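You operate a simulated robot arm through the tools that you are given. There is no shell and no other tool. Be economical: measure what you need, move in short steps, check, and stop when the job is done.

The job below is to be done with a simulated robot arm. You get a single attempt, and the scene is never put back.

JOB
Push the drive tray home, lay the side panel on and run both thumb screws down.

Only the result counts: the job must be done as asked and must still hold three seconds after the hand-in. Knocking over, shifting, dropping, spilling or breaking anything else fails it.

ROBOT AND FRAMES
A 7-joint arm with a two-finger parallel gripper on a trunk, on a base that drives. Base frame: it is fixed to the floor where the robot stands at the start and does not move with it; the origin is under the middle of the robot, x ahead of it, y to its left, z up. Readings come in mm, degrees, newtons and seconds.
With the tool pointing down near the work surface it reaches from about 280 to 700 mm from the robot's upright axis, wherever it stands. Its first joint turns from -166.0 to 166.0 degrees. Places, roughly: black thumb screw [700, -200, 900]; blue thumb screw [500, 100, 900]; silver drive tray [500, 0, 900]; spare computer [600, -100, 900]. Payload 1.57 kg.
Tool frame: the origin (TCP) lies between the finger pads and is the grasp point; the fingertips stand 30 mm ahead of it; z points along the fingers, y is the line along which they close. Largest opening 80 mm; finger width 17, thickness 12; the body of the gripper, 40 by 82 mm, starts 80 mm behind the TCP.
Orientation is told as [roll, pitch, yaw] about the base's x, y, z axes, in that order, counted from this pose: with the fingers straight down and closing along the base's y, the tool's x points along the base's -x, its y along +y and its z along -z.

CONTROLS
- The arm moves only by the tool play_rows. Its argument "commands" is text: rows parted by semicolons, each of 7 numbers parted by spaces: the turn, a rotation vector about the tool's x, y, z in degrees, then the shift along the tool's x, y, z in mm, then the finger opening in mm, from 0 to 80. In form: wx wy wz x y z gripper; .... A call has 1 to 8 rows; each row shifts and turns the commanded pose from where the row before left it, along the tool's axes as they then stand. Each row takes 0.2 s and may step no farther than 50 mm and 8.6 degrees from the row before; otherwise, or with a gripper value out of range, the whole call is refused. A pose out of reach is approached as far as the arm can. The call stops where the force on the tool passes 40 N (or 10 N more than at its start, if that is more) or the arm is blocked; 0.2 s more then pass. Each finger travels about 72 mm/s and halts on what it meets, pressing with about 32 N; the grip force reading is that of the motor and also rises with nothing between the fingers. The clock runs only during rows and for 0.2 s after the last one: add rows that do not move to give the fingers time. The reply holds the time, the measured pose of the TCP, the force on the tool along the base axes, the opening and the grip force, in the units named above and with some noise, with the torque about the TCP (base axes, N m) and any sound that the robot's microphone picked up.
- Cameras (640 x 400 px; columns grow to the right, rows downward): "scene" is now at [-13.7, 93.2, 1591.6]; the picture's right is [-0.54, -0.84, 0.00], its down [-0.62, 0.40, -0.68] and it looks along [0.57, -0.37, -0.73] (base axes); focal length 266 px, centre (320, 200). "wrist" rides on the gripper at [72, -7, -122] in the tool frame; the picture's right is [0.09, 1.00, 0.00], its down [-0.84, 0.08, -0.54] and it looks along [-0.54, 0.05, 0.84] (tool axes); focal length 238 px, centre (320, 200). There is no depth. A picture from a camera that has moved, and an enlarged one, comes with that camera's place and axes in the base frame and with its lens. The place of the scene camera against the robot may be out by one fixed shift of up to 18 mm in any direction.
- grab_frame(camera): a new picture of that camera. It takes no simulated time.
- slide_trunk(by): slides the trunk up (or, below 0, down) by that many mm; the arm and the scene camera ride with it, the base frame stays. It gives what a move gives, with no picture.
- roll_base(legs): drives the robot by 1 to 6 legs, each [ahead, left, turn to the left] in mm, mm and degrees, along the robot's own axes; the way and the turn of a leg run together, so that a leg with both is an arc; at most 1500 mm and 180 degrees a leg. The arm and the cameras ride along, it lands a little off, and it stops where it bumps. It gives what a move gives.
- turn_head(pan, tilt): turns the head with the scene camera to pan (to the left, within 86 degrees either way) and tilt (down, from -29 to 69), counted from straight ahead of the robot. It gives what a move gives.
- enlarge(camera, box): a new picture of the part [left, top, right, bottom] of that camera's present view, enlarged. It takes no simulated time.
- finish_job(): hands the job in; it is judged then, once.

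Work in short steps. Places have to be worked out from the pictures, the camera data and where the tool is seen: move nearer, look again, correct. Check each grasp and each placing, and mend what went wrong. You have 120 turns and 98 pictures in all, those below and enlarged ones among them. Open the gripper and draw the arm clear of the work before you hand the job in, unless the task says otherwise; then end with one line.

The tools are called after "Emit:" as name(argument=value, ...) on one line, values as JSON. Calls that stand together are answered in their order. play_rows: Moves the arm, as the interface text tells. Its arguments: {"type":"object","properties":{"commands":{"type":"string"}},"required":["commands"]} The other tools are called the same way: slide_trunk (by) slides the trunk up or down; roll_base (legs) drives the base; turn_head (pan, tilt) turns the head that bears the scene camera; grab_frame (camera) takes a picture; enlarge (camera, box) takes an enlarged picture of a part of a camera's view; finish_job () hands the job in.

At the start:

```text
clock: 0.0
eef_pos: [369.2, -173.5, 1212.6]
orientation: [0.0, -0.1, 0.0]
contact_force: [0.2, -0.9, 0.5]
moment: [-0.02, 0.01, 0.0]
gripper_width: 79.8
grip_force: 0.1
trunk travel left (down, up): [-425.0, 55.0]
robot x, y, heading: [0.5, 0.9, 0.2]
head pan, tilt: [-32.8, 47.2]
```

scene: 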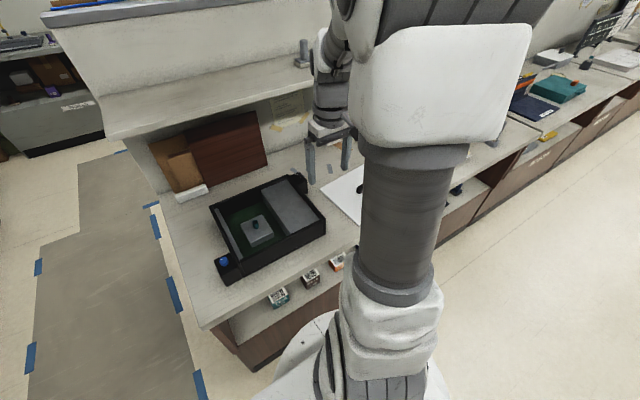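
wrist: 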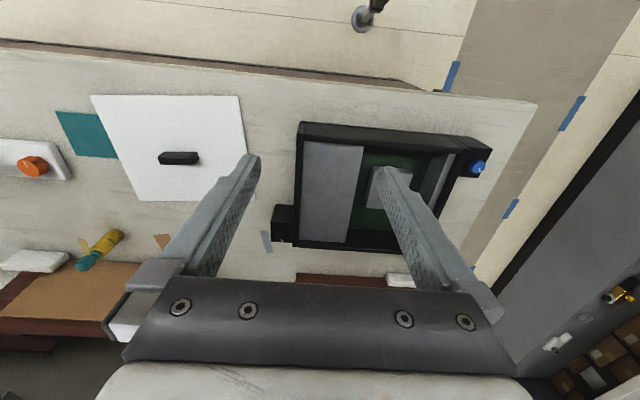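

I start by looking closely at the work area from both cameras.

Emit:
enlarge(camera="scene", box=[180, 140, 380, 300])

Emit:
enlarge(camera="wrist", box=[80, 80, 540, 290])

```text
2.50 times, centred on (280, 220) of scene
camera zoom: at [-13.7, 93.2, 1591.6], right [-0.54, -0.84, 0.0], down [-0.62, 0.4, -0.68], along [0.57, -0.37, -0.73], focal length 665 px, centre (420, 150)
```

zoom: 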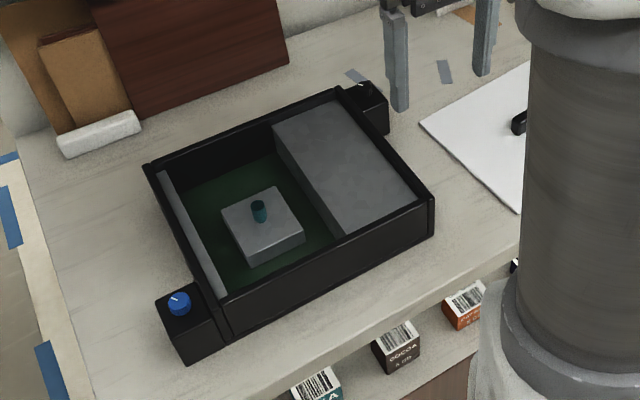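

```text
1.39 times, centred on (310, 185) of wrist
camera zoom: at [297.0, -178.6, 1335.5], right [-0.09, 1.0, 0.0], down [0.84, 0.08, 0.54], along [0.54, 0.05, -0.84], focal length 332 px, centre (334, 221)
```

zoom: 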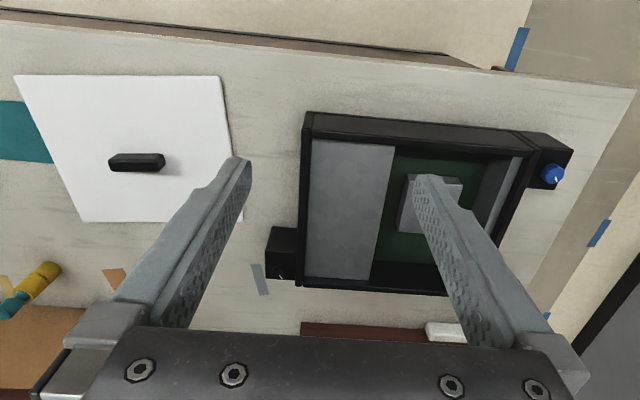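

The screws sit in corner posts of the open computer, and the white sheet with the black handle is the side panel. I move the arm left so the wrist camera looks at the computer.

Emit:
play_rows(commands="0 0 0 10 45 0 80;0 0 0 10 45 0 80;0 0 0 10 45 0 80;0 0 0 10 45 0 80;0 0 0 0 0 0 80")

Emit:
grab_frame(camera="wrist")

Emit:
grab_frame(camera="scene")

```text
clock: 1.2
eef_pos: [326.9, 5.3, 1215.4]
orientation: [0.1, -0.1, 0.0]
contact_force: [-0.2, -0.1, 0.2]
moment: [0.02, 0.02, 0.0]
gripper_width: 79.8
grip_force: 0.0
trunk travel left (down, up): [-425.0, 55.0]
robot x, y, heading: [-2.8, 0.2, 0.0]
head pan, tilt: [-32.8, 47.2]
```

```text
93 pictures are left
camera wrist: at [255.9, -0.1, 1338.1], right [-0.09, 1.0, 0.0], down [0.84, 0.08, 0.54], along [0.54, 0.05, -0.84], focal length 238 px, centre (320, 200)
```

wrist: 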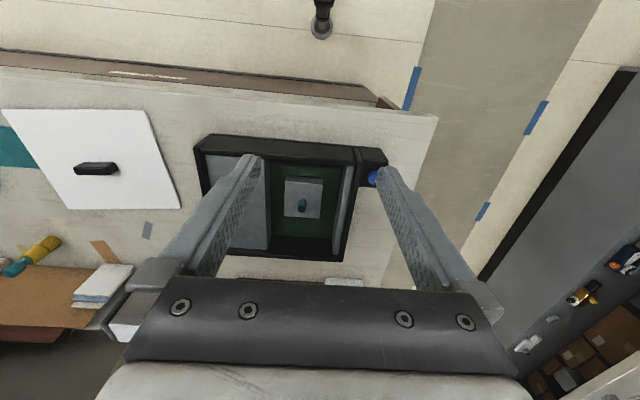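

```text
92 pictures are left
camera scene: at [-13.7, 93.3, 1591.6], right [-0.54, -0.84, 0.0], down [-0.62, 0.4, -0.68], along [0.57, -0.37, -0.73], focal length 266 px, centre (320, 200)
```

scene: 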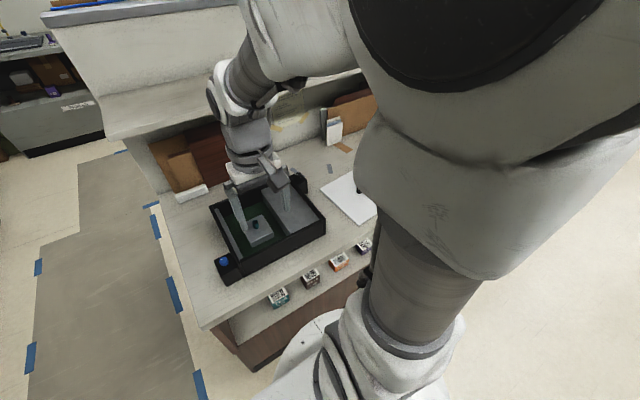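

The blue screw is near (450,115,~950) and the tray's peg near (527,-12). I go lower for a better look at the tray, with the fingers closed so they hide less.

Emit:
play_rows(commands="0 0 0 -10 0 45 40;0 0 0 -10 0 45 0;0 0 0 0 0 0 0;0 0 0 0 0 0 0;0 0 0 0 0 0 0")

Emit:
grab_frame(camera="wrist")

```text
clock: 2.4
eef_pos: [345.4, 6.6, 1123.2]
orientation: [0.0, 0.0, 0.0]
contact_force: [0.1, 0.2, 0.1]
moment: [-0.01, -0.04, -0.01]
gripper_width: 0.0
grip_force: 20.9
trunk travel left (down, up): [-425.0, 55.0]
robot x, y, heading: [-0.1, -0.7, -0.0]
head pan, tilt: [-32.8, 47.2]
```

```text
91 pictures are left
camera wrist: at [274.0, 0.0, 1245.5], right [-0.09, 1.0, 0.0], down [0.84, 0.08, 0.54], along [0.54, 0.05, -0.84], focal length 238 px, centre (320, 200)
```

wrist: 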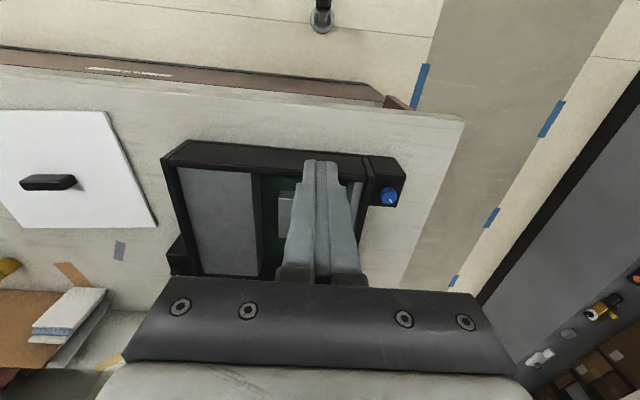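

The fingers hide the tray, so I shift aside to the left for an oblique view.

Emit:
play_rows(commands="0 0 0 10 45 0 0;0 0 0 10 45 0 0;0 0 0 0 20 0 0;0 0 0 0 0 0 0")

Emit:
enlarge(camera="wrist", box=[80, 100, 360, 275])

```text
clock: 3.4
eef_pos: [327.1, 115.5, 1121.6]
orientation: [0.0, 0.0, 0.0]
contact_force: [0.5, 0.5, 0.2]
moment: [-0.01, -0.02, 0.03]
gripper_width: 0.0
grip_force: 21.6
trunk travel left (down, up): [-425.0, 55.0]
robot x, y, heading: [4.3, 4.0, -0.0]
head pan, tilt: [-32.8, 47.2]
```

```text
2.29 times, centred on (220, 188) of wrist
camera zoom: at [255.1, 111.3, 1244.9], right [-0.09, 1.0, 0.0], down [0.84, 0.08, 0.54], along [0.54, 0.05, -0.84], focal length 545 px, centre (549, 229)
```

zoom: 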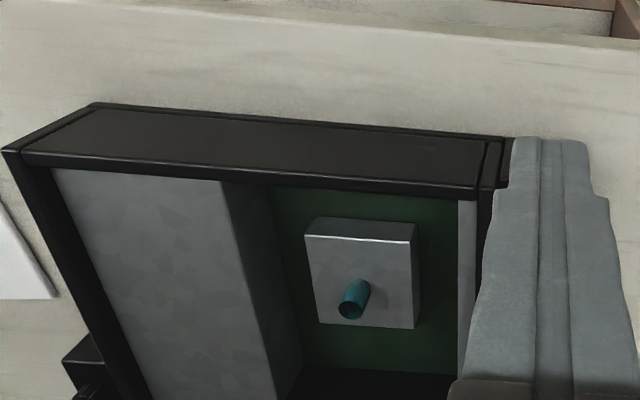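

The silver block with the teal peg is the tray. I need a view that shows which way "home" lies.

Emit:
enlarge(camera="scene", box=[200, 170, 340, 290])

Emit:
play_rows(commands="0 0 0 0 -45 0 0;0 0 0 0 -45 0 0;0 0 0 0 -45 0 0;0 0 0 0 -45 0 0;0 0 0 0 -30 0 0;0 0 0 0 0 0 0")

Emit:
enlarge(camera="wrist", box=[290, 80, 570, 280])

Emit:
grab_frame(camera="wrist")

```text
3.33 times, centred on (270, 230) of scene
camera zoom: at [-13.7, 93.2, 1591.6], right [-0.54, -0.84, 0.0], down [-0.62, 0.4, -0.68], along [0.57, -0.37, -0.73], focal length 886 px, centre (487, 100)
```

zoom: 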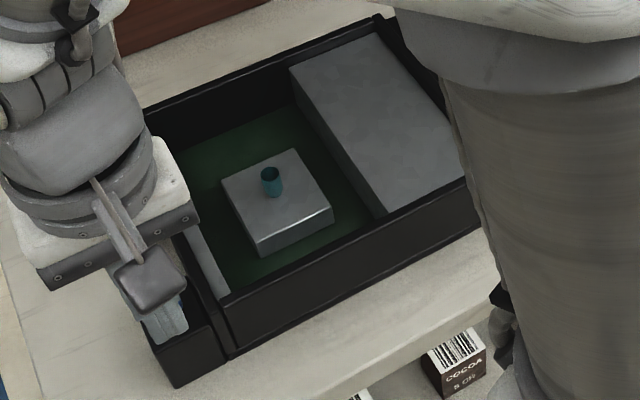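

```text
clock: 4.8
eef_pos: [326.1, -92.8, 1124.7]
orientation: [0.0, 0.0, -0.1]
contact_force: [0.0, 1.4, 0.1]
moment: [-0.01, -0.01, -0.01]
gripper_width: 0.0
grip_force: 21.2
trunk travel left (down, up): [-425.0, 55.0]
robot x, y, heading: [-1.8, 3.2, -0.2]
head pan, tilt: [-32.8, 47.2]
```

```text
2.00 times, centred on (430, 180) of wrist
camera zoom: at [254.9, -98.4, 1247.6], right [-0.09, 1.0, 0.0], down [0.84, 0.08, 0.54], along [0.54, 0.05, -0.84], focal length 477 px, centre (100, 240)
```

zoom: 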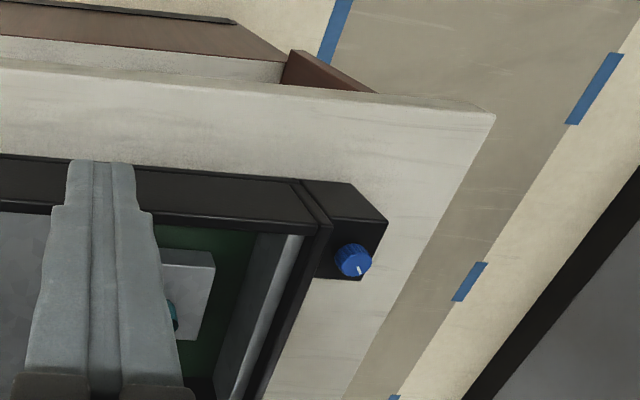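

```text
87 pictures are left
camera wrist: at [254.9, -98.4, 1247.6], right [-0.09, 1.0, 0.0], down [0.84, 0.08, 0.54], along [0.54, 0.05, -0.84], focal length 238 px, centre (320, 200)
```

wrist: 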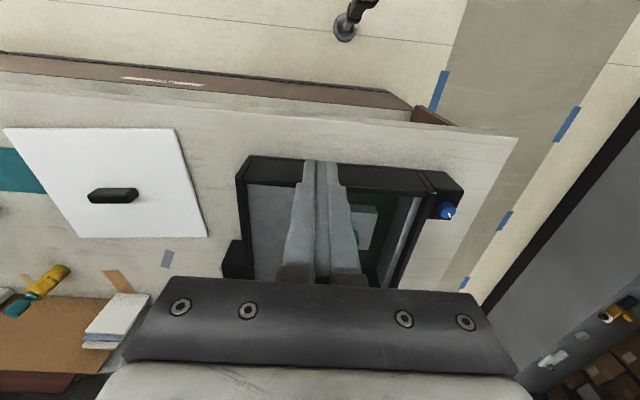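

The table looks about z=866, the rim about 952, the box about 420–669 in x and −205–85 in y, and the panel about 272×230 mm. I fly the wrist camera over the far side and tilt it to look straight down for accurate measuring.

Emit:
play_rows(commands="0 0 0 -50 0 -10 0;0 0 0 -50 10 -10 0;0 0 0 -50 10 -10 0;0 0 0 -50 10 -10 0;0 0 0 -50 0 0 0;0 0 0 -50 0 0 0;0 0 0 -20 0 0 0;0 0 0 0 0 0 0")

Emit:
play_rows(commands="0 8.2 0 0 0 0 0;0 8.2 0 0 0 0 0;0 8.2 0 0 0 0 0;0 8.2 0 0 0 0 0;0 0 0 0 0 0 0")

Emit:
grab_frame(camera="wrist")

```text
refused: row 1 steps farther than a row can; nothing moved
```

```text
clock: 6.0
eef_pos: [328.2, -92.0, 1123.8]
orientation: [0.0, 33.0, 0.1]
contact_force: [0.1, 0.1, -0.1]
moment: [-0.03, 0.01, -0.02]
gripper_width: 0.2
grip_force: 21.1
trunk travel left (down, up): [-425.0, 55.0]
robot x, y, heading: [0.0, -2.4, -0.0]
head pan, tilt: [-32.8, 47.2]
```

```text
86 pictures are left
camera wrist: at [334.7, -98.7, 1265.8], right [-0.08, 1.0, 0.05], down [1.0, 0.08, 0.0], along [0.0, 0.05, -1.0], focal length 238 px, centre (320, 200)
```

wrist: 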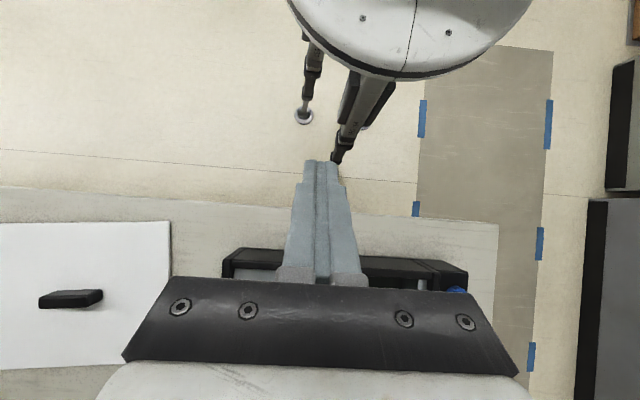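

Now I drive the tilted tool 310 mm ahead.

Emit:
play_rows(commands="0 0 0 -40 0 -26 0;0 0 0 -40 0 -26 0;0 0 0 -40 0 -26 0;0 0 0 -40 5 -26 0;0 0 0 -40 5 -26 0;0 0 0 -40 5 -26 0;0 0 0 -20 5 -13 0;0 0 0 0 0 0 0")

Emit:
grab_frame(camera="wrist")

```text
clock: 7.8
eef_pos: [588.0, -78.2, 1123.9]
orientation: [0.0, 32.8, 0.0]
contact_force: [0.3, 0.0, 0.4]
moment: [0.0, -0.01, 0.01]
gripper_width: 0.1
grip_force: 21.2
out of reach, approached as far as the arm can: row 6, 7
trunk travel left (down, up): [-425.0, 55.0]
robot x, y, heading: [-2.7, 1.7, -0.1]
head pan, tilt: [-32.8, 47.2]
```

```text
85 pictures are left
camera wrist: at [594.5, -83.7, 1265.7], right [-0.08, 1.0, 0.05], down [1.0, 0.08, 0.0], along [0.0, 0.05, -1.0], focal length 238 px, centre (320, 200)
```

wrist: 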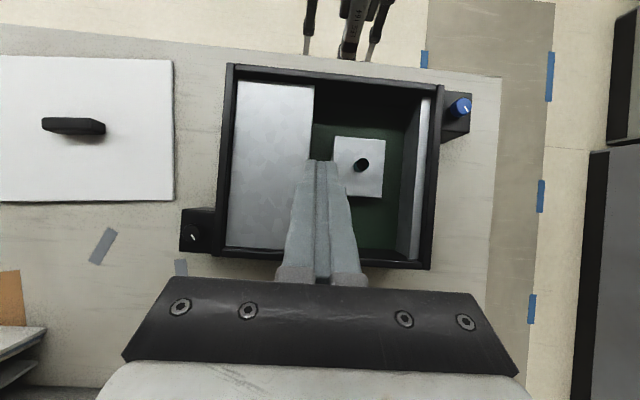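

A clear overhead view. I enlarge it.

Emit:
enlarge(camera="wrist", box=[170, 50, 490, 280])

Emit:
enlarge(camera="wrist", box=[300, 50, 480, 270])

```text
1.74 times, centred on (330, 165) of wrist
camera zoom: at [594.5, -83.7, 1265.7], right [-0.08, 1.0, 0.05], down [1.0, 0.08, 0.0], along [0.0, 0.05, -1.0], focal length 414 px, centre (303, 261)
```

zoom: 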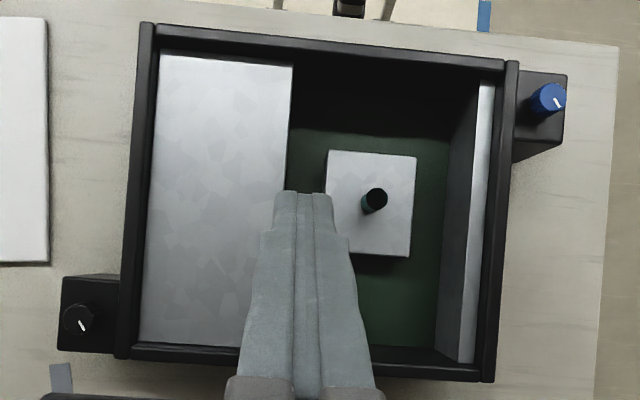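

```text
1.82 times, centred on (390, 160) of wrist
camera zoom: at [594.5, -83.7, 1265.7], right [-0.08, 1.0, 0.05], down [1.0, 0.08, 0.0], along [0.0, 0.05, -1.0], focal length 433 px, centre (193, 273)
```

zoom: 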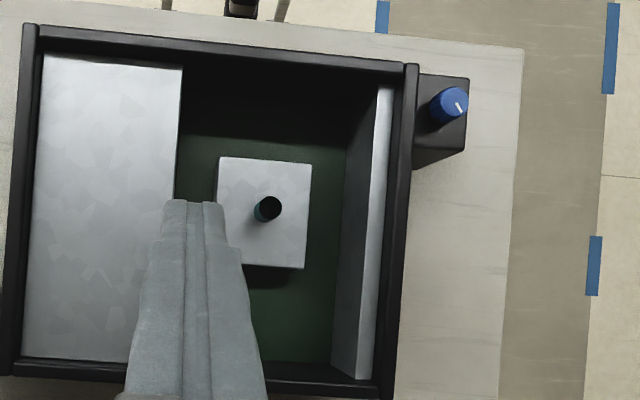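

The box is aligned to base axes within about 1°; the tray's peg top is about (539,−12,933), with ~30 mm free on both sides in y. I straighten the tool, open to 50 mm and go over the peg at a safe height.

Emit:
play_rows(commands="0 -8.2 0 0 0 0 50;0 -8.2 0 0 0 0 50;0 -8.2 0 0 0 0 50;0 -8.2 0 0 0 0 50;0 0 0 25 33 0 50;0 0 0 24 33 0 50;0 0 0 0 0 45 50;0 0 0 0 0 45 50")

Emit:
grab_frame(camera="wrist")

Emit:
grab_frame(camera="scene")

```text
clock: 9.6
eef_pos: [540.6, -15.4, 1038.3]
orientation: [-0.1, -0.1, 0.0]
contact_force: [-0.2, -0.9, 0.5]
moment: [0.06, -0.02, -0.01]
gripper_width: 50.0
grip_force: 0.0
trunk travel left (down, up): [-425.0, 55.0]
robot x, y, heading: [-0.9, 3.0, -0.3]
head pan, tilt: [-32.8, 47.2]
```

```text
82 pictures are left
camera wrist: at [469.4, -20.1, 1159.7], right [-0.09, 1.0, 0.0], down [0.84, 0.08, 0.54], along [0.54, 0.05, -0.84], focal length 238 px, centre (320, 200)
```

wrist: 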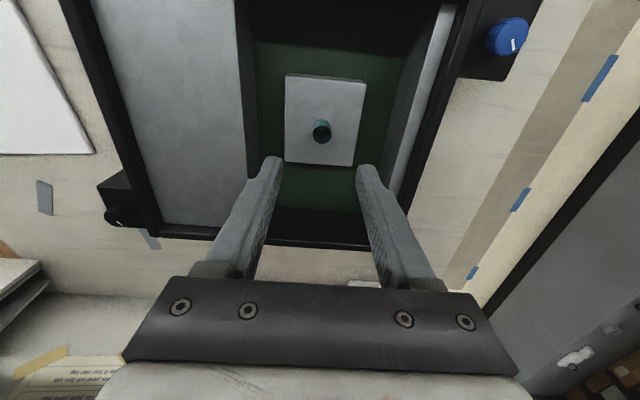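

```text
81 pictures are left
camera scene: at [-13.3, 93.1, 1591.7], right [-0.54, -0.84, 0.0], down [-0.62, 0.4, -0.68], along [0.57, -0.37, -0.73], focal length 266 px, centre (320, 200)
```

scene: 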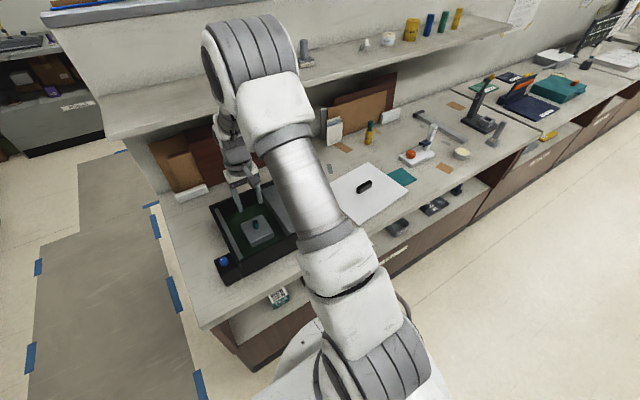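

The peg is confirmed at (539,−12). I descend with the fingers straddling it.

Emit:
play_rows(commands="0 0 0 2 3 45 50;0 0 0 0 0 40 50;0 0 0 0 0 20 50;0 0 0 0 0 0 50")

Emit:
grab_frame(camera="wrist")

```text
clock: 10.6
eef_pos: [543.1, -11.1, 935.6]
orientation: [0.0, -0.6, 0.1]
contact_force: [2.4, -0.1, 31.0]
moment: [0.01, 0.2, 0.01]
gripper_width: 50.1
grip_force: 0.1
trunk travel left (down, up): [-425.0, 55.0]
robot x, y, heading: [1.5, 2.7, 0.2]
head pan, tilt: [-32.8, 47.2]
```

```text
80 pictures are left
camera wrist: at [470.3, -15.9, 1056.7], right [-0.09, 1.0, 0.0], down [0.83, 0.08, 0.55], along [0.55, 0.05, -0.84], focal length 238 px, centre (320, 200)
```

wrist: 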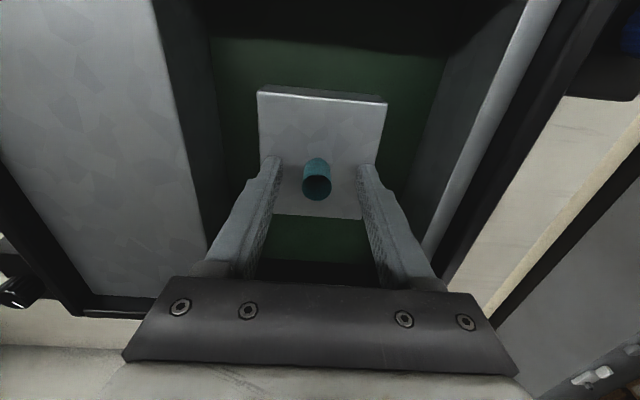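

The fingertips touch the tray top at z≈905 (31 N). I lift 6 mm and close on the peg.

Emit:
play_rows(commands="0 0 0 0 0 -8 50;0 0 0 0 0 0 0;0 0 0 0 0 0 0;0 0 0 0 0 0 0")

```text
clock: 11.6
eef_pos: [539.7, -12.8, 936.5]
orientation: [0.1, 0.3, -0.1]
contact_force: [-2.1, -8.1, -13.9]
moment: [0.15, 0.51, -0.04]
gripper_width: 17.5
grip_force: 32.2
trunk travel left (down, up): [-425.0, 55.0]
robot x, y, heading: [-0.5, -2.1, 0.1]
head pan, tilt: [-32.8, 47.2]
```

Peg held (17.5 mm). I push toward +y in small steps, watching the force.

Emit:
play_rows(commands="0 0 0 0 0 2 0;0 0 0 0 3 0 0;0 0 0 0 3 0 0;0 0 0 0 3 0 0;0 0 0 0 0 0 0")

```text
clock: 12.8
eef_pos: [542.4, -13.2, 936.4]
orientation: [-0.3, -0.1, -0.5]
contact_force: [1.3, -37.4, -2.0]
moment: [-0.41, 0.23, 0.09]
gripper_width: 17.8
grip_force: 32.7
trunk travel left (down, up): [-425.0, 55.0]
robot x, y, heading: [-0.5, 0.9, -0.0]
head pan, tilt: [-32.8, 47.2]
```

No motion toward +y against 37 N. I relieve it and test the other ways, first −y.

Emit:
play_rows(commands="0 0 0 0 -5 0 0;0 0 0 0 -5 0 0;0 0 0 0 -3 0 0;0 0 0 0 -3 0 0;0 0 0 0 0 0 0")

```text
clock: 14.0
eef_pos: [541.7, -11.3, 937.2]
orientation: [0.2, -0.1, 0.3]
contact_force: [2.2, 15.0, 5.5]
moment: [0.06, -0.48, 0.03]
gripper_width: 17.5
grip_force: 32.6
trunk travel left (down, up): [-425.0, 55.0]
robot x, y, heading: [2.6, -0.6, 0.2]
head pan, tilt: [-32.8, 47.2]
```

It holds in −y too at 15 N. I relieve this and try along x.

Emit:
play_rows(commands="0 0 0 0 4 0 0;0 0 0 3 0 0 0;0 0 0 3 0 0 0;0 0 0 2 0 0 0;0 0 0 0 0 0 0")

Emit:
play_rows(commands="0 0 0 -8 0 0 0;0 0 0 -3 0 0 0;0 0 0 -3 0 0 0;0 0 0 -2 0 0 0;0 0 0 0 0 0 0")

```text
clock: 15.2
eef_pos: [530.8, -11.3, 936.3]
orientation: [0.0, 0.1, 0.0]
contact_force: [2.7, 19.9, 8.8]
moment: [0.18, -0.55, 0.0]
gripper_width: 17.4
grip_force: 32.5
trunk travel left (down, up): [-425.0, 55.0]
robot x, y, heading: [-2.2, -3.9, 0.1]
head pan, tilt: [-32.8, 47.2]
```

```text
clock: 16.4
eef_pos: [547.9, -12.1, 936.4]
orientation: [-0.1, -0.1, 0.0]
contact_force: [-2.5, 15.0, 16.4]
moment: [0.73, 0.56, -0.02]
gripper_width: 17.5
grip_force: 32.5
trunk travel left (down, up): [-425.0, 55.0]
robot x, y, heading: [-1.6, -2.4, 0.1]
head pan, tilt: [-32.8, 47.2]
```

The tray slides along x (guided in y). I check in the picture that it really moved with the gripper.

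Emit:
grab_frame(camera="wrist")

```text
79 pictures are left
camera wrist: at [475.8, -18.1, 1059.0], right [-0.09, 1.0, 0.0], down [0.84, 0.08, 0.54], along [0.54, 0.05, -0.84], focal length 238 px, centre (320, 200)
```

wrist: 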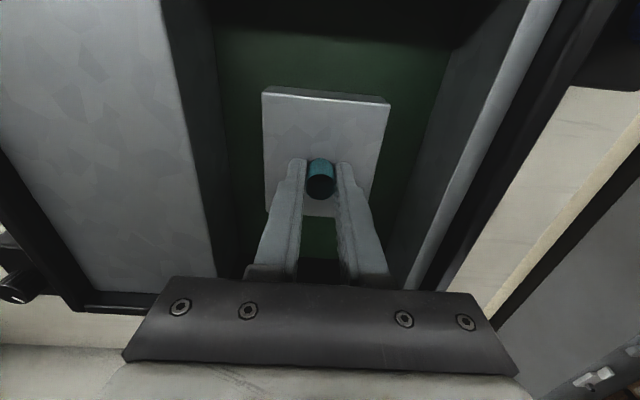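

The tray moves with the fingers. I slide it on toward +x gently, listening for a click or stop.

Emit:
play_rows(commands="0 0 0 -6 3 0 0;0 0 0 -6 0 0 0;0 0 0 -6 0 0 0;0 0 0 -6 0 0 0;0 0 0 0 0 0 0")

```text
clock: 17.6
eef_pos: [572.3, -13.0, 936.5]
orientation: [-0.1, 0.1, -0.1]
contact_force: [-1.7, 0.5, 7.4]
moment: [0.34, -0.56, -0.05]
gripper_width: 17.2
grip_force: 31.8
trunk travel left (down, up): [-425.0, 55.0]
robot x, y, heading: [1.2, -2.6, 0.1]
head pan, tilt: [-32.8, 47.2]
```

It slides freely with about 2 N; I go on toward the far wall.

Emit:
play_rows(commands="0 0 0 -6 0 0 0;0 0 0 -6 0 0 0;0 0 0 -6 0 0 0;0 0 0 -6 0 0 0;0 0 0 -6 0 0 0;0 0 0 0 0 0 0")

Emit:
grab_frame(camera="wrist")

```text
clock: 19.0
eef_pos: [603.4, -12.2, 937.0]
orientation: [-0.1, 0.0, 0.0]
contact_force: [-1.5, -8.6, 9.7]
moment: [0.08, 0.06, 0.0]
gripper_width: 17.3
grip_force: 32.3
trunk travel left (down, up): [-425.0, 55.0]
robot x, y, heading: [0.1, -4.1, 0.1]
head pan, tilt: [-32.8, 47.2]
```

```text
78 pictures are left
camera wrist: at [531.6, -17.9, 1059.0], right [-0.09, 1.0, 0.0], down [0.84, 0.08, 0.54], along [0.54, 0.05, -0.84], focal length 238 px, centre (320, 200)
```

wrist: 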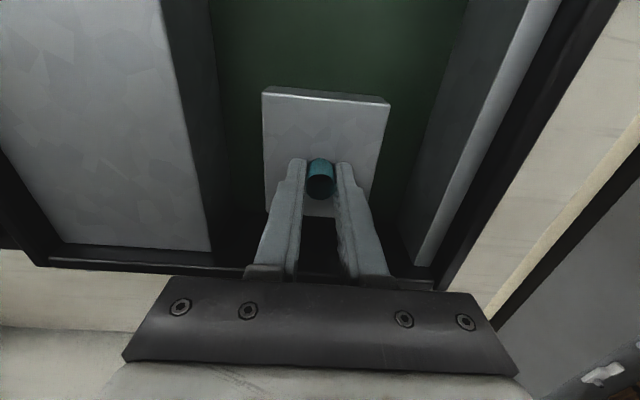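

Still free. I continue the last stretch to the wall.

Emit:
play_rows(commands="0 0 0 -5 0 0 0;0 0 0 -5 0 0 0;0 0 0 -5 0 0 0;0 0 0 -5 0 0 0;0 0 0 -5 0 0 0;0 0 0 0 0 0 0")

```text
clock: 20.4
eef_pos: [622.5, -11.7, 936.5]
orientation: [0.1, 0.4, 0.0]
contact_force: [-24.5, -14.2, 5.1]
moment: [-0.04, 0.59, 0.0]
gripper_width: 17.8
grip_force: 32.5
trunk travel left (down, up): [-425.0, 55.0]
robot x, y, heading: [-1.5, 0.7, 0.0]
head pan, tilt: [-32.8, 47.2]
```

A stop at x≈622. I press a little more to see whether it clicks home.

Emit:
play_rows(commands="0 0 0 -2 0 0 0;0 0 0 -2 0 0 0;0 0 0 -2 0 0 0;0 0 0 0 0 0 0")

Emit:
grab_frame(camera="wrist")

Emit:
enlarge(camera="scene", box=[190, 160, 340, 290])

```text
clock: 21.4
eef_pos: [635.1, -6.9, 937.3]
orientation: [0.3, -0.3, 0.1]
contact_force: [1.3, 1.7, 2.6]
moment: [0.11, 0.0, 0.01]
gripper_width: 0.1
grip_force: 21.0
trunk travel left (down, up): [-425.0, 55.0]
robot x, y, heading: [2.4, -5.4, 0.3]
head pan, tilt: [-32.8, 47.2]
```

```text
77 pictures are left
camera wrist: at [562.2, -13.7, 1059.7], right [-0.09, 1.0, 0.0], down [0.83, 0.08, 0.55], along [0.54, 0.05, -0.84], focal length 238 px, centre (320, 200)
```

wrist: 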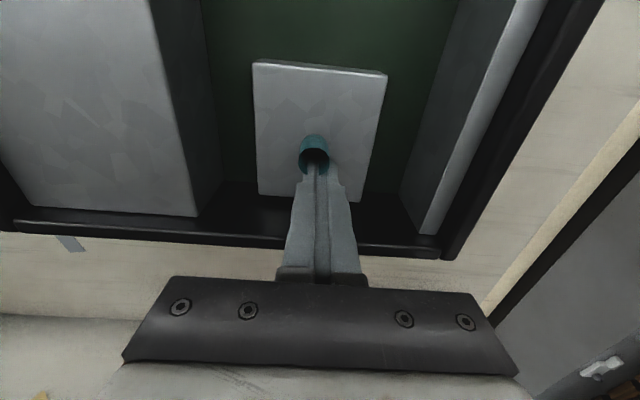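

```text
3.08 times, centred on (265, 225) of scene
camera zoom: at [-13.6, 92.9, 1591.7], right [-0.54, -0.84, 0.0], down [-0.62, 0.4, -0.68], along [0.57, -0.37, -0.73], focal length 818 px, centre (489, 123)
```

zoom: 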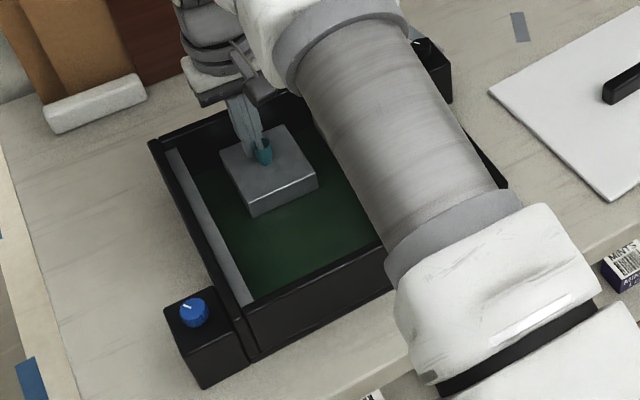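

The fingers slipped past the peg; the tray is at the +x wall (peg ≈615) but no click was heard. Before trusting this I regrasp and check the other end for a click or lock.

Emit:
play_rows(commands="0 0 0 0 0 -45 0;0 0 0 18 -5 0 40;0 0 0 0 0 0 40;0 0 0 0 0 0 40")

Emit:
grab_frame(camera="wrist")

```text
clock: 22.4
eef_pos: [612.5, -13.7, 983.4]
orientation: [0.1, 0.1, 0.0]
contact_force: [0.4, 0.4, -0.3]
moment: [0.03, 0.01, -0.01]
gripper_width: 40.0
grip_force: 0.2
trunk travel left (down, up): [-425.0, 55.0]
robot x, y, heading: [-0.0, 0.9, 0.3]
head pan, tilt: [-32.8, 47.2]
```

```text
75 pictures are left
camera wrist: at [540.1, -19.1, 1105.7], right [-0.09, 1.0, 0.0], down [0.84, 0.08, 0.54], along [0.54, 0.05, -0.84], focal length 238 px, centre (320, 200)
```

wrist: 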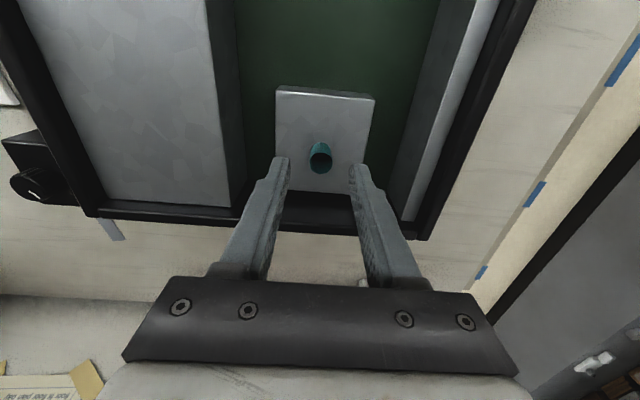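

Peg now at (611,−12.6). I regrasp it and pull to the −x end.

Emit:
play_rows(commands="0 0 0 0 0 45 40;0 0 0 0 0 1 0;0 0 0 0 0 0 0;0 0 0 0 0 0 0;0 0 0 8 0 0 0;0 0 0 8 0 0 0;0 0 0 8 0 0 0;0 0 0 0 0 0 0")

Emit:
play_rows(commands="0 0 0 8 0 0 0;0 0 0 8 0 0 0;0 0 0 8 0 0 0;0 0 0 8 0 0 0;0 0 0 8 0 0 0;0 0 0 8 0 0 0;0 0 0 8 0 0 0;0 0 0 0 0 0 0")

```text
clock: 24.2
eef_pos: [589.1, -12.4, 934.9]
orientation: [0.2, -0.2, 0.2]
contact_force: [2.3, 23.9, 11.3]
moment: [0.2, -0.21, 0.04]
gripper_width: 17.5
grip_force: 32.2
trunk travel left (down, up): [-425.0, 55.0]
robot x, y, heading: [0.6, 4.1, -0.1]
head pan, tilt: [-32.8, 47.2]
```

```text
clock: 26.0
eef_pos: [535.1, -12.0, 935.0]
orientation: [0.0, 0.0, 0.0]
contact_force: [1.8, 19.6, 0.7]
moment: [0.13, -0.81, 0.09]
gripper_width: 17.2
grip_force: 32.3
trunk travel left (down, up): [-425.0, 55.0]
robot x, y, heading: [-1.5, -0.3, -0.2]
head pan, tilt: [-32.8, 47.2]
```

It still follows freely. I go on toward −x in smaller steps, easing the side load.

Emit:
play_rows(commands="0 0 0 6 3 0 0;0 0 0 6 0 0 0;0 0 0 6 0 0 0;0 0 0 6 0 0 0;0 0 0 5 0 0 0;0 0 0 5 0 0 0;0 0 0 0 0 0 0")

Emit:
grab_frame(camera="wrist")

```text
clock: 27.6
eef_pos: [500.4, -14.9, 935.0]
orientation: [0.0, 0.0, -0.2]
contact_force: [4.9, -5.6, 10.6]
moment: [-0.13, -0.07, 0.01]
gripper_width: 0.0
grip_force: 21.3
trunk travel left (down, up): [-425.0, 55.0]
robot x, y, heading: [-1.0, 0.6, -0.2]
head pan, tilt: [-32.8, 47.2]
```

```text
74 pictures are left
camera wrist: at [428.4, -21.7, 1057.3], right [-0.09, 1.0, 0.0], down [0.84, 0.08, 0.54], along [0.54, 0.05, -0.84], focal length 238 px, centre (320, 200)
```

wrist: 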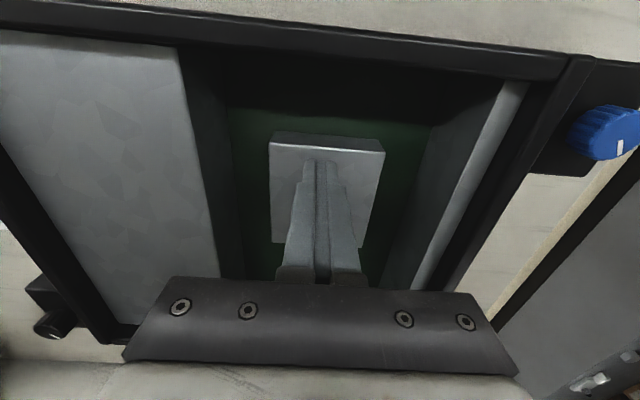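

The tray stops at peg≈533 on the −x side, well short of the wall, so it started pulled out: home is +x. I push it there with the closed fingers behind the peg.

Emit:
play_rows(commands="0 0 0 0 2 -4 0;0 0 0 -12 0 0 0;0 0 0 -12 0 0 0;0 0 0 -12 0 0 0;0 0 0 -12 0 0 0;0 0 0 -12 0 0 0;0 0 0 -12 0 0 0;0 0 0 0 0 0 0")

Emit:
play_rows(commands="0 0 0 -8 0 0 0;0 0 0 -6 0 0 0;0 0 0 -4 0 0 0;0 0 0 -4 0 0 0;0 0 0 -4 0 0 0;0 0 0 -3 0 0 0;0 0 0 0 0 0 0")

```text
clock: 29.4
eef_pos: [574.0, -12.7, 937.3]
orientation: [0.0, 0.0, 0.0]
contact_force: [-0.6, -0.1, 0.8]
moment: [0.01, 0.03, 0.0]
gripper_width: 0.0
grip_force: 22.1
trunk travel left (down, up): [-425.0, 55.0]
robot x, y, heading: [0.9, 1.8, 0.0]
head pan, tilt: [-32.8, 47.2]
```

```text
clock: 31.0
eef_pos: [600.1, -11.4, 939.6]
orientation: [0.1, 0.0, 0.0]
contact_force: [-4.8, -0.8, -0.8]
moment: [0.01, 0.06, -0.05]
gripper_width: 0.0
grip_force: 21.3
trunk travel left (down, up): [-425.0, 55.0]
robot x, y, heading: [-1.2, -1.0, 0.0]
head pan, tilt: [-32.8, 47.2]
```

Contact is just building up; I press a bit more until the force rises.

Emit:
play_rows(commands="0 0 0 -3 0 0 0;0 0 0 -3 0 0 0;0 0 0 -3 0 0 0;0 0 0 -3 0 0 0;0 0 0 0 0 0 0")

Emit:
grab_frame(camera="wrist")

```text
clock: 31.9
eef_pos: [602.2, -11.2, 937.4]
orientation: [0.0, 1.4, 0.0]
contact_force: [-9.4, 0.1, 1.4]
moment: [-0.1, 0.08, -0.01]
gripper_width: 0.0
grip_force: 21.3
trunk travel left (down, up): [-425.0, 55.0]
robot x, y, heading: [-2.1, 2.2, 0.2]
head pan, tilt: [-32.8, 47.2]
stopped in row 4: the force on the tool passed its limit at 42 N (the readings are from after the stop); the commanded pose is now the measured one
```

```text
73 pictures are left
camera wrist: at [533.2, -16.4, 1061.2], right [-0.09, 1.0, 0.0], down [0.85, 0.08, 0.52], along [0.52, 0.05, -0.85], focal length 238 px, centre (320, 200)
```

wrist: 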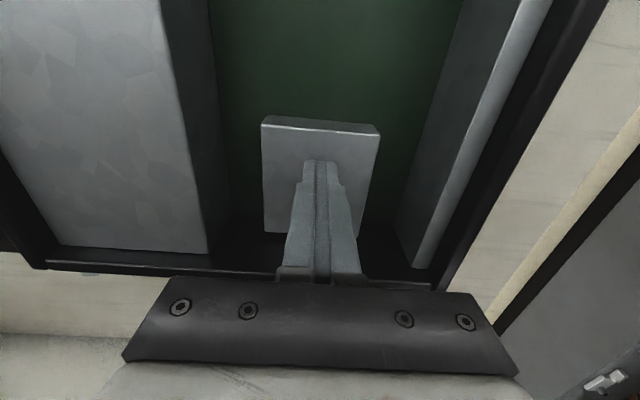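

The tray took 42 N against its end stop: it is home. I draw back, lift clear, and drive the base 150 mm to the right so the panel and both screws are well in reach.

Emit:
play_rows(commands="0 -1.4 0 4 0 0 0;0 0 0 4 0 0 0;0 0 0 0 0 -45 0;0 0 0 30 0 -40 0;0 0 0 45 0 -20 0;0 0 0 45 0 0 0;0 0 0 45 0 0 0;0 0 0 0 0 0 0")

Emit:
enlarge(camera="wrist", box=[170, 80, 490, 280])

Emit:
roll_base(legs=[[0, -150, 0]])

Emit:
grab_frame(camera="scene")

```text
clock: 33.6
eef_pos: [433.0, -14.4, 1040.6]
orientation: [-0.1, -0.3, 0.0]
contact_force: [0.0, -0.7, -0.3]
moment: [0.01, 0.0, -0.01]
gripper_width: 0.0
grip_force: 20.9
trunk travel left (down, up): [-425.0, 55.0]
robot x, y, heading: [-2.7, 2.5, -0.2]
head pan, tilt: [-32.8, 47.2]
```

```text
2.00 times, centred on (330, 180) of wrist
camera zoom: at [359.4, -19.7, 1163.4], right [-0.09, 1.0, 0.0], down [0.83, 0.08, 0.55], along [0.54, 0.05, -0.84], focal length 477 px, centre (300, 240)
```

zoom: 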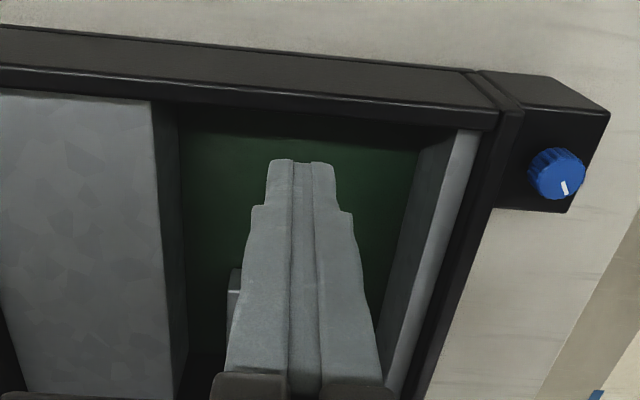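

```text
clock: 35.4
eef_pos: [434.0, -160.6, 1039.9]
orientation: [-0.1, -0.4, 0.1]
contact_force: [-0.6, -0.2, -0.2]
moment: [0.0, 0.02, 0.01]
gripper_width: 0.0
grip_force: 21.0
trunk travel left (down, up): [-425.0, 55.0]
robot x, y, heading: [-3.5, -148.2, -0.1]
head pan, tilt: [-32.8, 47.2]
```

```text
71 pictures are left
camera scene: at [-14.2, -54.2, 1591.6], right [-0.54, -0.84, 0.0], down [-0.62, 0.4, -0.68], along [0.57, -0.37, -0.73], focal length 266 px, centre (320, 200)
```

scene: 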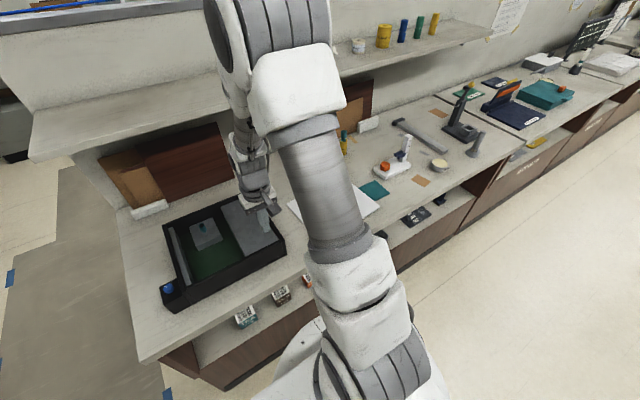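

Now I place the tilted wrist camera beside the panel to measure it and its handle.

Emit:
play_rows(commands="0 0 0 0 -35 -35 0;0 0 0 0 -35 -35 0;0 0 0 0 -35 -35 0;0 0 0 0 -35 -35 0;0 8.2 0 0 0 0 0;0 8.2 0 0 0 0 0;0 8.2 0 0 0 0 0;0 8.2 0 0 0 0 0")

Emit:
play_rows(commands="0 0 0 -36 -10 -23 0;0 0 0 -36 -10 -23 0;0 0 0 -36 -10 -23 0;0 0 0 0 0 0 0")

Emit:
grab_frame(camera="wrist")

```text
clock: 37.2
eef_pos: [431.8, -300.9, 1182.5]
orientation: [0.0, 32.7, -0.1]
contact_force: [0.1, 0.2, 0.0]
moment: [-0.02, -0.01, 0.0]
gripper_width: 0.0
grip_force: 20.9
trunk travel left (down, up): [-425.0, 55.0]
robot x, y, heading: [-1.5, -152.5, -0.1]
head pan, tilt: [-32.8, 47.2]
```

```text
clock: 38.2
eef_pos: [550.2, -329.1, 1181.1]
orientation: [0.0, 32.6, 0.0]
contact_force: [-0.1, 0.2, -0.8]
moment: [-0.01, 0.05, -0.03]
gripper_width: 0.0
grip_force: 21.4
out of reach, approached as far as the arm can: row 3
trunk travel left (down, up): [-425.0, 55.0]
robot x, y, heading: [-3.3, -146.5, -0.0]
head pan, tilt: [-32.8, 47.2]
```

```text
70 pictures are left
camera wrist: at [555.8, -334.4, 1323.0], right [-0.08, 1.0, 0.05], down [1.0, 0.08, 0.01], along [0.0, 0.05, -1.0], focal length 238 px, centre (320, 200)
```

wrist: 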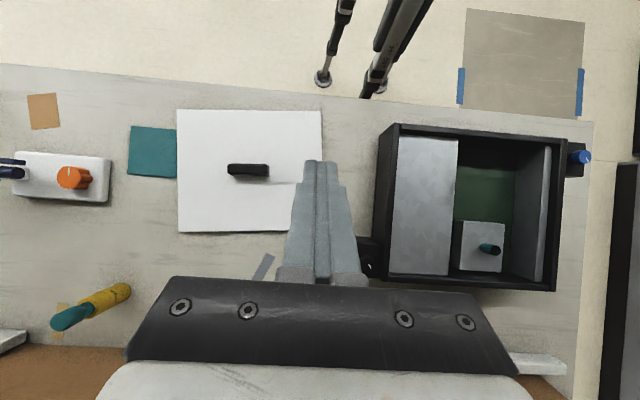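

The tray is against the far end. I enlarge the panel and the box rim.

Emit:
enlarge(camera="wrist", box=[160, 95, 340, 245])

Emit:
enlarge(camera="wrist", box=[350, 110, 610, 300])

```text
2.67 times, centred on (250, 170) of wrist
camera zoom: at [555.8, -334.4, 1323.0], right [-0.08, 1.0, 0.05], down [1.0, 0.08, 0.01], along [0.0, 0.05, -1.0], focal length 636 px, centre (507, 280)
```

zoom: 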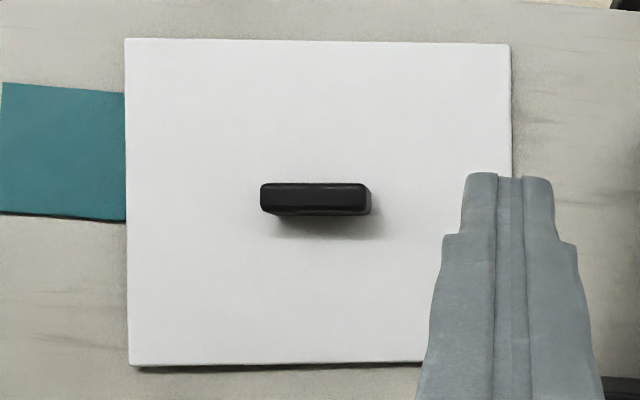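

```text
2.11 times, centred on (480, 205) of wrist
camera zoom: at [555.8, -334.4, 1323.0], right [-0.08, 1.0, 0.05], down [1.0, 0.08, 0.01], along [0.0, 0.05, -1.0], focal length 502 px, centre (-17, 190)
```

zoom: 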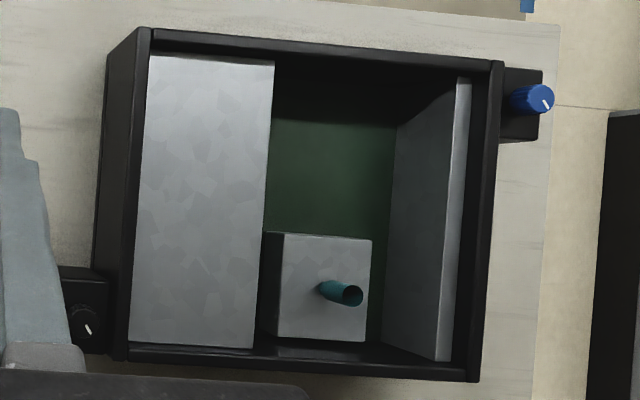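

The panel measures about 267×225, yaw +4.9°, centre (512,−446). The box is about 283×251, centre (549,−58). I need to know whether the panel drops inside the rim or lies over it, so I enlarge the rim corners strongly.

Emit:
enlarge(camera="wrist", box=[530, 120, 594, 160])

Emit:
enlarge(camera="wrist", box=[360, 230, 424, 290])

Emit:
enlarge(camera="wrist", box=[370, 110, 450, 160])

```text
10.00 times, centred on (562, 140) of wrist
camera zoom: at [555.8, -334.4, 1323.0], right [-0.08, 1.0, 0.05], down [1.0, 0.08, 0.01], along [0.0, 0.05, -1.0], focal length 2384 px, centre (-2100, 800)
```

zoom: 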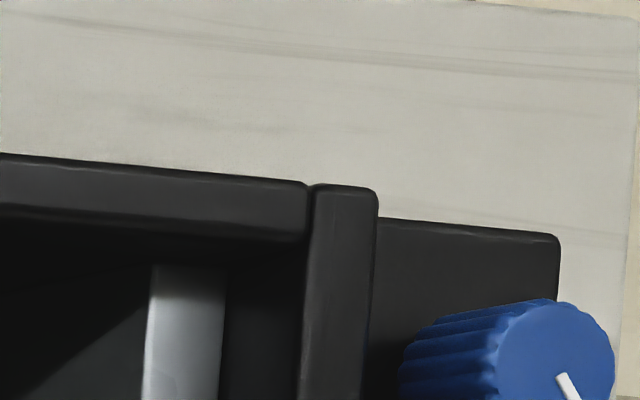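

```text
6.67 times, centred on (392, 260) of wrist
camera zoom: at [555.8, -334.4, 1323.0], right [-0.08, 1.0, 0.05], down [1.0, 0.08, 0.01], along [0.0, 0.05, -1.0], focal length 1589 px, centre (-160, -200)
```

zoom: 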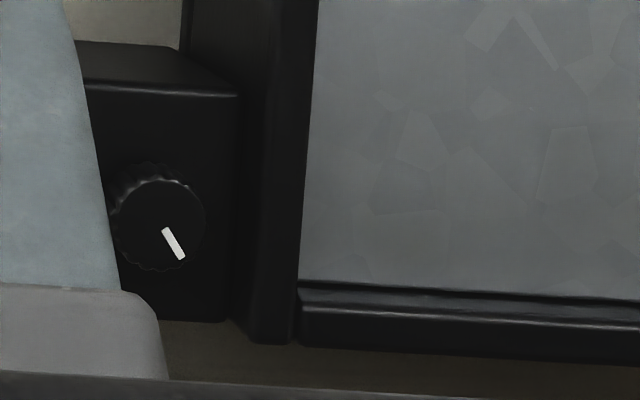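

```text
8.00 times, centred on (410, 135) of wrist
camera zoom: at [555.8, -334.4, 1323.0], right [-0.08, 1.0, 0.05], down [1.0, 0.08, 0.01], along [0.0, 0.05, -1.0], focal length 1907 px, centre (-400, 720)
```

zoom: 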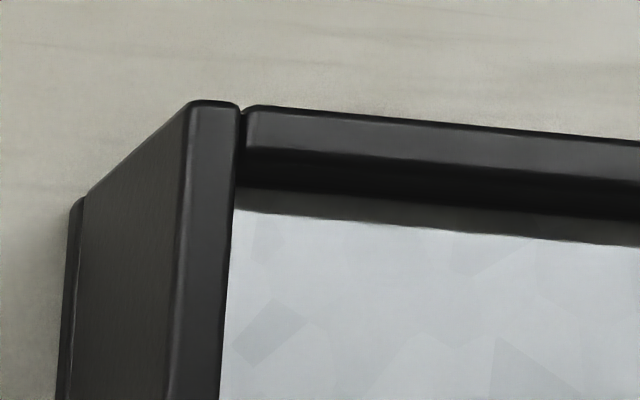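

The rim's walls are ~10–12 mm thick; I'll judge the fit with the panel held over the box. Now I straighten the tool, go over the handle at about (511,−447), and turn to close along x.

Emit:
play_rows(commands="0 -8.2 0 0 0 0 60;0 -8.2 0 0 0 0 60;0 -8.2 0 0 0 0 60;0 -8.1 0 0 0 0 60;0 0 0 13 -39 0 60;0 0 0 13 -39 10 60;0 0 0 13 -39 10 60;0 0 0 0 0 10 60")

Emit:
play_rows(commands="0 0 8.5 0 0 0 60;0 0 8.5 0 0 0 60;0 0 8.5 0 0 0 60;0 0 8.5 0 0 0 60;0 0 8.5 0 0 0 60;0 0 8.5 0 0 0 60;0 0 8.5 0 0 0 60;0 0 8.5 0 0 0 60")

Emit:
play_rows(commands="0 0 8.5 0 0 0 60;0 0 8.5 0 0 0 60;0 0 0 0 0 0 60")

Emit:
grab_frame(camera="wrist")

```text
clock: 40.0
eef_pos: [510.4, -446.5, 1151.7]
orientation: [0.0, -0.2, 0.0]
contact_force: [0.5, -0.4, -0.5]
moment: [0.01, -0.01, 0.01]
gripper_width: 60.0
grip_force: 0.1
trunk travel left (down, up): [-425.0, 55.0]
robot x, y, heading: [2.4, -145.6, -0.2]
head pan, tilt: [-32.8, 47.2]
```

```text
clock: 41.8
eef_pos: [510.1, -445.4, 1150.9]
orientation: [0.3, 0.0, -68.2]
contact_force: [-0.6, 0.3, 0.8]
moment: [0.0, 0.0, 0.02]
gripper_width: 60.1
grip_force: 0.0
trunk travel left (down, up): [-425.0, 55.0]
robot x, y, heading: [-0.9, -146.5, -0.0]
head pan, tilt: [-32.8, 47.2]
```

```text
clock: 42.6
eef_pos: [509.2, -445.6, 1150.6]
orientation: [0.1, -0.1, -85.2]
contact_force: [0.6, -0.2, 0.0]
moment: [-0.01, 0.01, 0.02]
gripper_width: 60.0
grip_force: 0.0
trunk travel left (down, up): [-425.0, 55.0]
robot x, y, heading: [-2.3, -149.4, -0.1]
head pan, tilt: [-32.8, 47.2]
```

```text
64 pictures are left
camera wrist: at [496.3, -373.3, 1273.4], right [0.98, 0.18, 0.0], down [0.15, -0.83, 0.54], along [0.1, -0.53, -0.84], focal length 238 px, centre (320, 200)
```

wrist: 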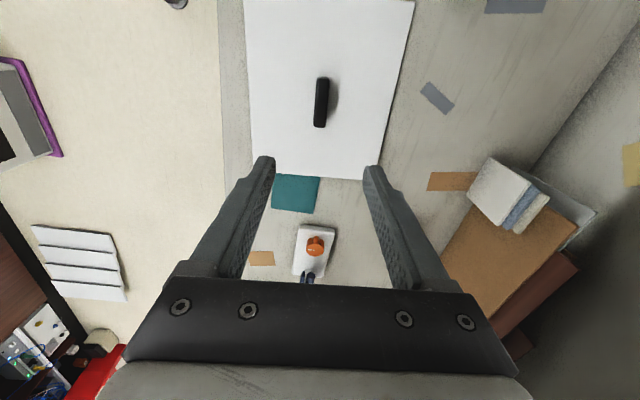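

The handle lies at about (511,−443). I descend toward it and look again.

Emit:
play_rows(commands="0 0 0 0 2 45 60;0 0 0 0 0 45 60;0 0 0 0 0 45 60;0 0 0 0 0 45 60;0 0 0 0 0 30 60;0 0 0 0 0 0 60")

Emit:
grab_frame(camera="wrist")

```text
clock: 44.0
eef_pos: [512.0, -446.6, 941.0]
orientation: [0.2, 0.0, -85.1]
contact_force: [0.5, -0.5, 0.6]
moment: [0.02, -0.03, 0.03]
gripper_width: 60.1
grip_force: 0.0
trunk travel left (down, up): [-425.0, 55.0]
robot x, y, heading: [-1.8, -145.8, 0.0]
head pan, tilt: [-32.8, 47.2]
```

```text
63 pictures are left
camera wrist: at [500.0, -374.8, 1063.9], right [0.98, 0.18, 0.0], down [0.15, -0.83, 0.54], along [0.1, -0.53, -0.84], focal length 238 px, centre (320, 200)
```

wrist: 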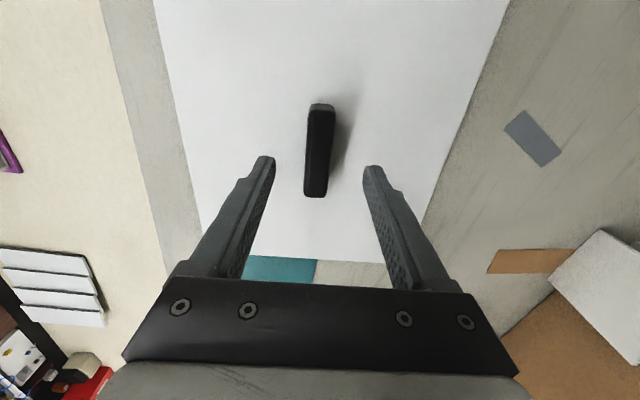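

Well aligned. I lower on until the tips feel the panel.

Emit:
play_rows(commands="0 0 0 0 0 30 60;0 0 0 0 0 4 60;0 0 0 0 0 3 60;0 0 0 0 0 3 60;0 0 0 0 0 3 60;0 0 0 0 0 0 60")

Emit:
grab_frame(camera="wrist")

```text
clock: 45.4
eef_pos: [512.9, -447.0, 899.2]
orientation: [0.3, -0.1, -85.0]
contact_force: [0.2, 0.2, 11.7]
moment: [-0.12, 0.42, -0.07]
gripper_width: 60.0
grip_force: 0.0
trunk travel left (down, up): [-425.0, 55.0]
robot x, y, heading: [0.3, -146.1, 0.1]
head pan, tilt: [-32.8, 47.2]
```

```text
62 pictures are left
camera wrist: at [498.7, -374.1, 1022.4], right [0.98, 0.18, 0.01], down [0.15, -0.83, 0.54], along [0.1, -0.53, -0.84], focal length 238 px, centre (320, 200)
```

wrist: 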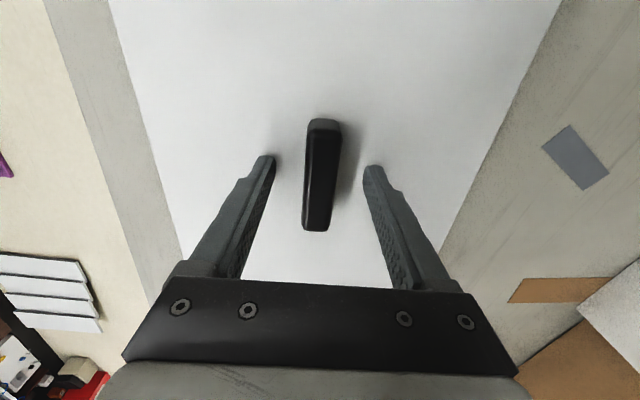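

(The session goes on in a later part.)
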